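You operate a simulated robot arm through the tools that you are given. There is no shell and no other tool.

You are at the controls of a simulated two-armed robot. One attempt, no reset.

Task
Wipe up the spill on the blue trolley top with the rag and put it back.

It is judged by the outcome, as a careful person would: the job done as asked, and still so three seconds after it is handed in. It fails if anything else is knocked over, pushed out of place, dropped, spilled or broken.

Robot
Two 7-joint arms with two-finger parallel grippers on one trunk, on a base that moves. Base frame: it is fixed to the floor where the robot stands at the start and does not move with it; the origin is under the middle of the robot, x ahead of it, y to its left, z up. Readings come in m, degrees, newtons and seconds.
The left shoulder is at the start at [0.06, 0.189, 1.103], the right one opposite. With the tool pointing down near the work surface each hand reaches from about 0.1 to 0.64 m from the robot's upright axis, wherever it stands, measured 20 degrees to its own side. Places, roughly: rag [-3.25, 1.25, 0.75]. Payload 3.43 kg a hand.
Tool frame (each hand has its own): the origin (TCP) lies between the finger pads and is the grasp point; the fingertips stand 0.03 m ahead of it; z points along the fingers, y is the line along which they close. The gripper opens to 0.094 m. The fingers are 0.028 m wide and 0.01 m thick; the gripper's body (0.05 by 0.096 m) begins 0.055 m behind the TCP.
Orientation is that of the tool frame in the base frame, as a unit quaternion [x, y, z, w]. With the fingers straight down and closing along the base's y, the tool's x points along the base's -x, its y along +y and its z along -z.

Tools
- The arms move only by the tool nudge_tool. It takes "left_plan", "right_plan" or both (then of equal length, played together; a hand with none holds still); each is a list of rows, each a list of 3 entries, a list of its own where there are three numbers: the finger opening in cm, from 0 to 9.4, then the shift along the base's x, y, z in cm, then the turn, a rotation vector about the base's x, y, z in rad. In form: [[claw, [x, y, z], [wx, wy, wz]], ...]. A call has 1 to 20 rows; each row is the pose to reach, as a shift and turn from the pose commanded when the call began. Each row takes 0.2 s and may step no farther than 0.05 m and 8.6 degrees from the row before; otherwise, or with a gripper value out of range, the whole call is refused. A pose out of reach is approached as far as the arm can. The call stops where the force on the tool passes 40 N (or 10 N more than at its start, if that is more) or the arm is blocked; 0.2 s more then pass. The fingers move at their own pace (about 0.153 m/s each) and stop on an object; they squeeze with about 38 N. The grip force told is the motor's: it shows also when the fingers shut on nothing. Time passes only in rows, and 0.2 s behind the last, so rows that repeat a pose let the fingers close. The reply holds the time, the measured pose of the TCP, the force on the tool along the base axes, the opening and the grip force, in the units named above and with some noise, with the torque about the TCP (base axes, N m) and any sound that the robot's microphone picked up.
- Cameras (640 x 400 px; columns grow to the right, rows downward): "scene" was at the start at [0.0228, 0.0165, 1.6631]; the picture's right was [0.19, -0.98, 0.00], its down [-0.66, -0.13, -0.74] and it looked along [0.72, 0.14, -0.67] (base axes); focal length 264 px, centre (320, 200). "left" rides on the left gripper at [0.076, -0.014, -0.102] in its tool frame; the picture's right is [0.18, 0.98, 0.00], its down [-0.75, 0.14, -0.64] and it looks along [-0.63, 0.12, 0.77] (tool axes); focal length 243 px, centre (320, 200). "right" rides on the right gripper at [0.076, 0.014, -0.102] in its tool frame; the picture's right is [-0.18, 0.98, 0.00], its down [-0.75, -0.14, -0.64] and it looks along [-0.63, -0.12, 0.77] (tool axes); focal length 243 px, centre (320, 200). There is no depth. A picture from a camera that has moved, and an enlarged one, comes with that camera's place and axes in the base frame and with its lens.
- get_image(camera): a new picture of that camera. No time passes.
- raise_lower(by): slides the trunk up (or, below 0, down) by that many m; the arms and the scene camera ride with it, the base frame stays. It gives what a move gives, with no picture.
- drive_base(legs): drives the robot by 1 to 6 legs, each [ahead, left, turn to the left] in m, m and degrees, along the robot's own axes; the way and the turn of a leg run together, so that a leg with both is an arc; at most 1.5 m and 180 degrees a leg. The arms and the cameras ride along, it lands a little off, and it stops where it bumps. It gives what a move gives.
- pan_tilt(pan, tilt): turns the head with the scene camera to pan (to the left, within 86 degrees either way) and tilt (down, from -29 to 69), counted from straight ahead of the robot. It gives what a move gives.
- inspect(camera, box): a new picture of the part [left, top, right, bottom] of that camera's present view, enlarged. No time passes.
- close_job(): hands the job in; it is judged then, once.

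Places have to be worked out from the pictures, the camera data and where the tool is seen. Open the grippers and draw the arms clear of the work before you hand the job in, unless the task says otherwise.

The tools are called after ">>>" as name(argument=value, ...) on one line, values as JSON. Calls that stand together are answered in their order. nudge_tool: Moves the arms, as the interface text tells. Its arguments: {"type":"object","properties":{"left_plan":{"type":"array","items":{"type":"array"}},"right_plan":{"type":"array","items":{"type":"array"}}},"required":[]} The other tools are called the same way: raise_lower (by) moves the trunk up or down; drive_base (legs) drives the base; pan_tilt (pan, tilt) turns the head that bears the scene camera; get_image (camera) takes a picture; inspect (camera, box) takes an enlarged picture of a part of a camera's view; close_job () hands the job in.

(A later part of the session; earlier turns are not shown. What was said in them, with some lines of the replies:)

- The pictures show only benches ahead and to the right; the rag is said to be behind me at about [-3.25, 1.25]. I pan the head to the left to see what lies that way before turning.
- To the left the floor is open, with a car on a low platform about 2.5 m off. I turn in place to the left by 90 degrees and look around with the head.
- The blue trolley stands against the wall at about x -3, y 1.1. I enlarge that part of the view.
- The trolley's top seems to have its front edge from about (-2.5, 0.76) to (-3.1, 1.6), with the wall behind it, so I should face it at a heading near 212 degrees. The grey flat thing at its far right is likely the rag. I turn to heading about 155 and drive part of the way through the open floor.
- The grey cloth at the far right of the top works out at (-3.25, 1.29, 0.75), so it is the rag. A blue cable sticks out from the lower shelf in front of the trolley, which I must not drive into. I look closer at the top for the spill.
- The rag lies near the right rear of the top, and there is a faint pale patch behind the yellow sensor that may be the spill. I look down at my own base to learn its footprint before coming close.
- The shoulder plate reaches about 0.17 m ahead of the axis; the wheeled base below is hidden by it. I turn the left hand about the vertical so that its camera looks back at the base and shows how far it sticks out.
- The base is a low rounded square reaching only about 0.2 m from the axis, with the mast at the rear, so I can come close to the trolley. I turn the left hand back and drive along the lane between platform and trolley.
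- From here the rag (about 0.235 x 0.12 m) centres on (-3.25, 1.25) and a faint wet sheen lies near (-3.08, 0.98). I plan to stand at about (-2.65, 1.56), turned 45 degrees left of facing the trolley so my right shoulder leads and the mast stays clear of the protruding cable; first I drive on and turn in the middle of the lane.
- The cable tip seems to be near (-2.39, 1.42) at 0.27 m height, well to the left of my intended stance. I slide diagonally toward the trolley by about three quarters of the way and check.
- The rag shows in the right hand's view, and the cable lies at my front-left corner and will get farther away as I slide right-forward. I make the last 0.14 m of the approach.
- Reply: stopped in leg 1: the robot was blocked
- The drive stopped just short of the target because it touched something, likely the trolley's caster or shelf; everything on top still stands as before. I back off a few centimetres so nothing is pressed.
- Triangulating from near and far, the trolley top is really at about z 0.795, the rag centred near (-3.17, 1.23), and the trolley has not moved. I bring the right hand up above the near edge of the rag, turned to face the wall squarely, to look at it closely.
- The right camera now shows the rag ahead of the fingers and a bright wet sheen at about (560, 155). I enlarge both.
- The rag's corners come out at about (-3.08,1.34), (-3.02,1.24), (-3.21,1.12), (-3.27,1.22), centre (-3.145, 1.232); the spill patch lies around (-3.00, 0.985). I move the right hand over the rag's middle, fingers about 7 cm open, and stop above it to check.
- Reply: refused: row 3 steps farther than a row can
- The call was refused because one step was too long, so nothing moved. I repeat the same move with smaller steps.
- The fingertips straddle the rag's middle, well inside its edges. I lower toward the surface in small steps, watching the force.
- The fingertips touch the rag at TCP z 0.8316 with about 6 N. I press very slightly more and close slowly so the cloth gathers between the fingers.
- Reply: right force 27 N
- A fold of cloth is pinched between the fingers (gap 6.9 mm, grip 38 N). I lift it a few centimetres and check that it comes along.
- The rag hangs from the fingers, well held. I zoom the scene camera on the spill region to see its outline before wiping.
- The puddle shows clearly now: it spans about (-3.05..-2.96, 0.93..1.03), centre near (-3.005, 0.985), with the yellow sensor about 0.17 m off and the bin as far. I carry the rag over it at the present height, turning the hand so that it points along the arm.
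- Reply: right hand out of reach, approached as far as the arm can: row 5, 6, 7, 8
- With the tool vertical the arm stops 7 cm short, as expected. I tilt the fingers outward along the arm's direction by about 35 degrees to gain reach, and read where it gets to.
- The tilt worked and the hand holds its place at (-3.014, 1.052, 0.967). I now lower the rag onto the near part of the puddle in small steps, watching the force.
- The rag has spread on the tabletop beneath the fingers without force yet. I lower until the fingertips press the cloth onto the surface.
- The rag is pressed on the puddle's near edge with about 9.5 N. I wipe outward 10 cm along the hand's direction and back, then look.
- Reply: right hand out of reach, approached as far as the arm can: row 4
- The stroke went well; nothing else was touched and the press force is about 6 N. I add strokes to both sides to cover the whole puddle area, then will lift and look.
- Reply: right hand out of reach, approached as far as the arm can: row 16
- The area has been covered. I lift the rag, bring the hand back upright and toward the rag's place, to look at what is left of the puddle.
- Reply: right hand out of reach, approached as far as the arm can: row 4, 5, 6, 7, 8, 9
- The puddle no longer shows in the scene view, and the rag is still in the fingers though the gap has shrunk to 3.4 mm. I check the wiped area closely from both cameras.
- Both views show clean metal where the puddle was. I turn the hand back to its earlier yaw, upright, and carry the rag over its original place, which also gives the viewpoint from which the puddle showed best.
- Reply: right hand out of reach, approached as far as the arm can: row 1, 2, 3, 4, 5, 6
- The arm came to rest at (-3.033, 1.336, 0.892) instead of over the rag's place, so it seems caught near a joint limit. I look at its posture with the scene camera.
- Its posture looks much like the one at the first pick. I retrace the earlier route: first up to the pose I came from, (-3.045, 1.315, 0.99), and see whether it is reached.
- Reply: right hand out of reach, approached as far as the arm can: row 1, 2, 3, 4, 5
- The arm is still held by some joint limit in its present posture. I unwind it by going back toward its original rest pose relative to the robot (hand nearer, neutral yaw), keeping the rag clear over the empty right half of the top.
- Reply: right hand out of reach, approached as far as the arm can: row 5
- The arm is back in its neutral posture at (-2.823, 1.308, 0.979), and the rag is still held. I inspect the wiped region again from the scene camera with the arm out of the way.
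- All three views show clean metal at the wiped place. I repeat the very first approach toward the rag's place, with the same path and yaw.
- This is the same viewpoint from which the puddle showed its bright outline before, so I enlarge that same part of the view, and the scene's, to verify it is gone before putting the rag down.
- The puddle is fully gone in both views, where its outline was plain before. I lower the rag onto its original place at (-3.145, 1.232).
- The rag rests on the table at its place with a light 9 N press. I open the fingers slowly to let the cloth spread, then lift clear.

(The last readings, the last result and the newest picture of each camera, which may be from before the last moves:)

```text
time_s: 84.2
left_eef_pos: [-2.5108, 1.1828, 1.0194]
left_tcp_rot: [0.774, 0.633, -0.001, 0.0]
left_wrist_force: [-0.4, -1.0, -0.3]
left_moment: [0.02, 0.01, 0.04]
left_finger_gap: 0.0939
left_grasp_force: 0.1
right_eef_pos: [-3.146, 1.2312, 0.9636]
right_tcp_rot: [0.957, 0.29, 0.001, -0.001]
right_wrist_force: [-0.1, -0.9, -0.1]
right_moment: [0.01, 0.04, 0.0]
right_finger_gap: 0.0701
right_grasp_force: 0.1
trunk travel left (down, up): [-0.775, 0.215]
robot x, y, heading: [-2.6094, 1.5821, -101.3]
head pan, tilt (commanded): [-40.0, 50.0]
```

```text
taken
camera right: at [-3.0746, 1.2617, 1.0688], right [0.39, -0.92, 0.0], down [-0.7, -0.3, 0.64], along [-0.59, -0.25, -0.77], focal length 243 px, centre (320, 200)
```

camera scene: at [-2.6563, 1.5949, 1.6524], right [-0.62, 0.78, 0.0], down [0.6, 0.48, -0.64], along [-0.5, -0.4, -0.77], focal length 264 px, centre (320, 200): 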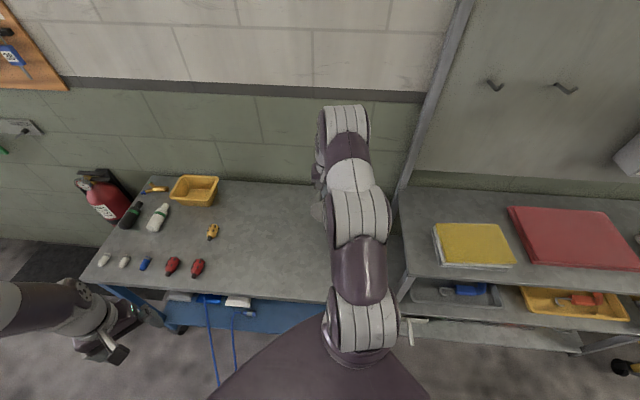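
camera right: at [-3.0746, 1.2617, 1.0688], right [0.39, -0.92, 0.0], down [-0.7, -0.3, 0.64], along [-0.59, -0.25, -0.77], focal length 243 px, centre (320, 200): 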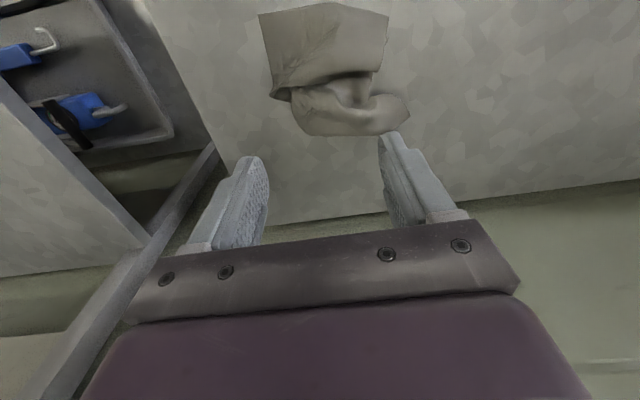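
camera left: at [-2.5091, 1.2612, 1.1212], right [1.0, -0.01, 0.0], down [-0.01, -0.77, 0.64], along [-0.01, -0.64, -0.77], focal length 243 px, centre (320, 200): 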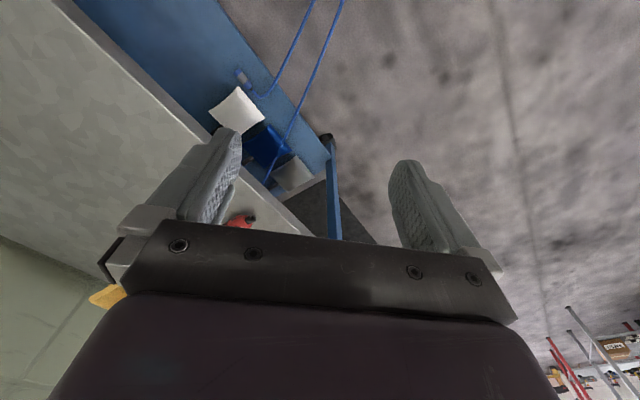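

The rag lies on its place, released, but its far part is folded over. I draw the hand back and zoom in to judge how it lies.

>>> nudge_tool(right_plan=[[7, [2.5, 2, 1], [0, 0, 0]], [7, [5, 4, 2], [0, 0, 0]], [7, [7.5, 6.2, 3], [0, 0, 0]], [7, [10, 8.3, 3], [0, 0, 0]], [7, [10, 8.3, 3], [0, 0, 0]]])

>>> inspect(camera="right", box=[240, 60, 440, 240])

>>> get_image(camera="right")

```text
time_s: 85.4
left_eef_pos: [-2.5117, 1.1812, 1.0193]
left_tcp_rot: [0.774, 0.633, -0.001, 0.001]
left_wrist_force: [-1.6, -0.2, -0.5]
left_moment: [-0.01, -0.01, 0.0]
left_finger_gap: 0.0941
left_grasp_force: 0.1
right_eef_pos: [-3.0451, 1.3156, 0.9942]
right_tcp_rot: [0.957, 0.291, 0.001, -0.001]
right_wrist_force: [0.2, 0.7, -0.5]
right_moment: [0.02, 0.0, -0.01]
right_finger_gap: 0.0697
right_grasp_force: 0.0
trunk travel left (down, up): [-0.775, 0.215]
robot x, y, heading: [-2.6052, 1.5837, -101.1]
head pan, tilt (commanded): [-40.0, 50.0]
```

```text
2.22 times, centred on (340, 150) of right
camera zoom: at [-2.9735, 1.3454, 1.0983], right [0.39, -0.92, 0.0], down [-0.7, -0.3, 0.64], along [-0.59, -0.25, -0.77], focal length 539 px, centre (276, 311)
```

zoom: 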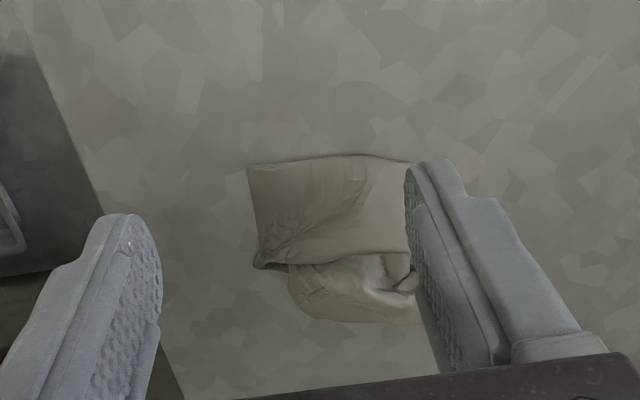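

```text
taken
camera right: at [-2.9735, 1.3454, 1.0983], right [0.39, -0.92, 0.0], down [-0.7, -0.3, 0.64], along [-0.59, -0.25, -0.77], focal length 243 px, centre (320, 200)
```

right: 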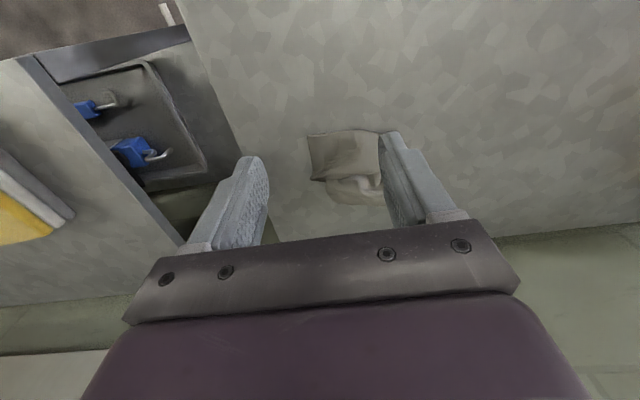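

The rag lies bunched inside its original outline, centred near (-3.13, 1.22), within about 2 cm of where it was. I take the right arm back to its neutral pose clear of the top.

>>> nudge_tool(right_plan=[[9.4, [3.7, -0.1, 0.3], [0, 0, 0.13]], [9.4, [7.4, -0.2, 0.6], [0, 0, 0.26]], [9.4, [11.1, -0.4, 0.9], [0, 0, 0.39]], [9.4, [14.8, -0.5, 1.0], [0, 0, 0.52]], [9.4, [18.5, -0.6, 1.0], [0, 0, 0.65]], [9.4, [22.2, -0.7, 1.0], [0, 0, 0.778]], [9.4, [22.2, -0.7, 1.0], [0, 0, 0.778]]])

>>> drive_base(legs=[[-0.19, 0.205, 0]])

>>> get_image(camera="scene")

>>> get_image(camera="right")

```text
time_s: 87.0
left_eef_pos: [-2.5121, 1.1822, 1.019]
left_tcp_rot: [0.773, 0.634, -0.002, 0.0]
left_wrist_force: [-0.3, 0.7, 0.1]
left_moment: [-0.04, -0.02, 0.01]
left_finger_gap: 0.0941
left_grasp_force: 0.0
right_eef_pos: [-2.8228, 1.3088, 1.0056]
right_tcp_rot: [0.774, 0.633, -0.001, -0.001]
right_wrist_force: [-0.7, 1.1, 0.8]
right_moment: [0.0, 0.0, 0.02]
right_finger_gap: 0.0938
right_grasp_force: 0.0
trunk travel left (down, up): [-0.775, 0.215]
robot x, y, heading: [-2.61, 1.5826, -101.6]
head pan, tilt (commanded): [-40.0, 50.0]
```

```text
time_s: 89.0
left_eef_pos: [-2.2705, 1.3276, 1.0197]
left_tcp_rot: [0.775, 0.632, -0.001, 0.001]
left_wrist_force: [-0.6, 0.4, -0.3]
left_moment: [0.03, -0.01, 0.01]
left_finger_gap: 0.0938
left_grasp_force: 0.1
right_eef_pos: [-2.5824, 1.4559, 1.0045]
right_tcp_rot: [0.776, 0.63, -0.001, -0.001]
right_wrist_force: [0.1, -0.5, -0.9]
right_moment: [0.02, -0.02, -0.06]
right_finger_gap: 0.0941
right_grasp_force: 0.0
trunk travel left (down, up): [-0.775, 0.215]
robot x, y, heading: [-2.3628, 1.7305, -101.4]
head pan, tilt (commanded): [-40.0, 50.0]
```

```text
taken
camera scene: at [-2.416, 1.7402, 1.6523], right [-0.62, 0.78, 0.0], down [0.6, 0.48, -0.64], along [-0.5, -0.4, -0.77], focal length 264 px, centre (320, 200)
```

scene: 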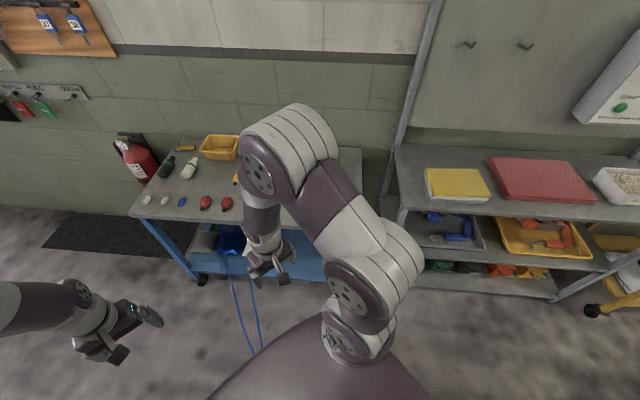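

```text
taken
camera right: at [-2.5519, 1.5269, 1.1095], right [0.92, -0.38, 0.0], down [-0.29, -0.71, 0.64], along [-0.25, -0.59, -0.77], focal length 243 px, centre (320, 200)
```

right: 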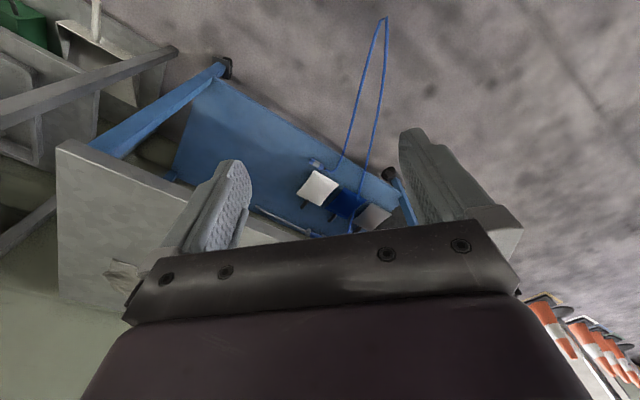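

Everything looks in place and the cable is as it was. I back off a little more and turn to face the trolley squarely, so I can see the whole top between the arms for a last check.

>>> drive_base(legs=[[-0.12, 0.13, 0], [0, 0, -45]])

>>> pan_tilt(pan=0, tilt=40)

>>> get_image(camera="scene")

>>> inspect(camera="scene", box=[220, 120, 420, 245])

```text
time_s: 92.5
left_eef_pos: [-2.4352, 1.4704, 1.02]
left_tcp_rot: [0.959, 0.284, 0.0, 0.0]
left_wrist_force: [0.3, -0.5, -0.2]
left_moment: [-0.01, 0.02, -0.01]
left_finger_gap: 0.0939
left_grasp_force: 0.0
right_eef_pos: [-2.562, 1.7821, 1.0052]
right_tcp_rot: [0.959, 0.282, 0.0, -0.001]
right_wrist_force: [-0.5, -0.4, 0.7]
right_moment: [0.01, -0.01, 0.01]
right_finger_gap: 0.0941
right_grasp_force: 0.1
trunk travel left (down, up): [-0.775, 0.215]
robot x, y, heading: [-2.2167, 1.8202, -146.8]
head pan, tilt (commanded): [-40.0, 50.0]
```

```text
time_s: 93.6
left_eef_pos: [-2.4352, 1.4705, 1.019]
left_tcp_rot: [0.959, 0.285, -0.001, 0.0]
left_wrist_force: [-0.9, 0.9, -0.3]
left_moment: [0.0, -0.02, -0.03]
left_finger_gap: 0.0938
left_grasp_force: 0.2
right_eef_pos: [-2.5631, 1.7817, 1.0055]
right_tcp_rot: [0.959, 0.282, 0.001, -0.001]
right_wrist_force: [1.1, 0.2, 0.7]
right_moment: [0.01, -0.01, 0.02]
right_finger_gap: 0.0941
right_grasp_force: 0.1
trunk travel left (down, up): [-0.775, 0.215]
robot x, y, heading: [-2.2185, 1.8191, -146.8]
head pan, tilt (commanded): [0.0, 40.0]
```

```text
taken
camera scene: at [-2.238, 1.8084, 1.6665], right [-0.55, 0.84, 0.0], down [0.54, 0.35, -0.77], along [-0.64, -0.42, -0.64], focal length 264 px, centre (320, 200)
```

scene: 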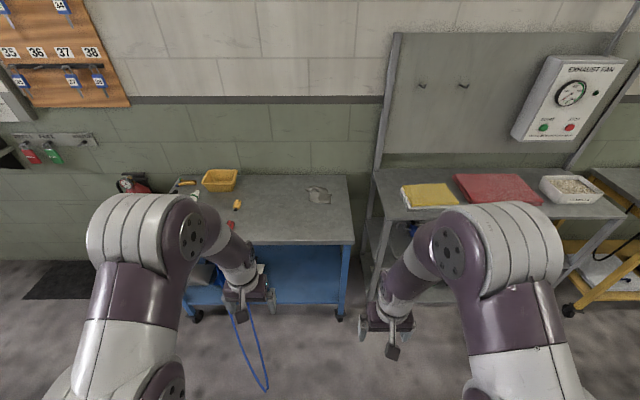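

```text
3.20 times, centred on (320, 182) of scene
camera zoom: at [-2.238, 1.8084, 1.6665], right [-0.55, 0.84, 0.0], down [0.54, 0.35, -0.77], along [-0.64, -0.42, -0.64], focal length 845 px, centre (320, 256)
```

zoom: 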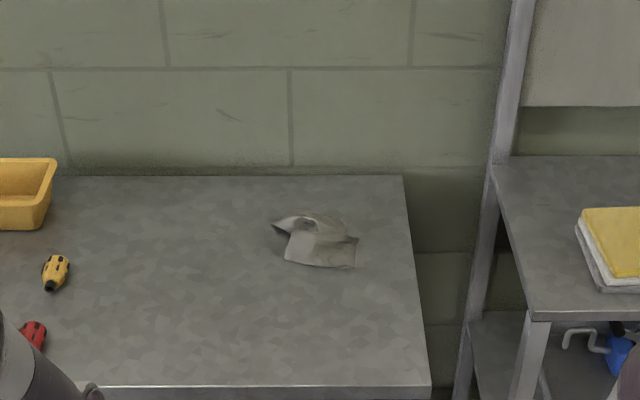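

The final view shows the metal top dry and clean, the rag back at about (-3.136, 1.215), within 2 cm of its original spot. The sensors, bin and cable are undisturbed, and both grippers are open and clear, so I hand the job in.

>>> close_job()

```text
The job is handed in.
```

I wiped up the spill on the blue trolley with the rag, put the rag back, and handed the job in. In the last camera checks the wiped spot showed clean metal, including from the angle where the puddle had been clearest.

- **Rag:** it is released and within about 2 cm of its original spot. It lies bunched up rather than flat as it was at the start.
- **Bump:** on the approach the base touched something low at the front of the trolley, probably a caster or the shelf. I backed off at once. The trolley did not appear to move, and nothing on it shifted.
- **Everything else:** the bin, the sensors and the blue cable were where they started. The left arm hid the bottles at the far left in the final view, but I never worked near them.

Both grippers are open and the arms are clear of the trolley.
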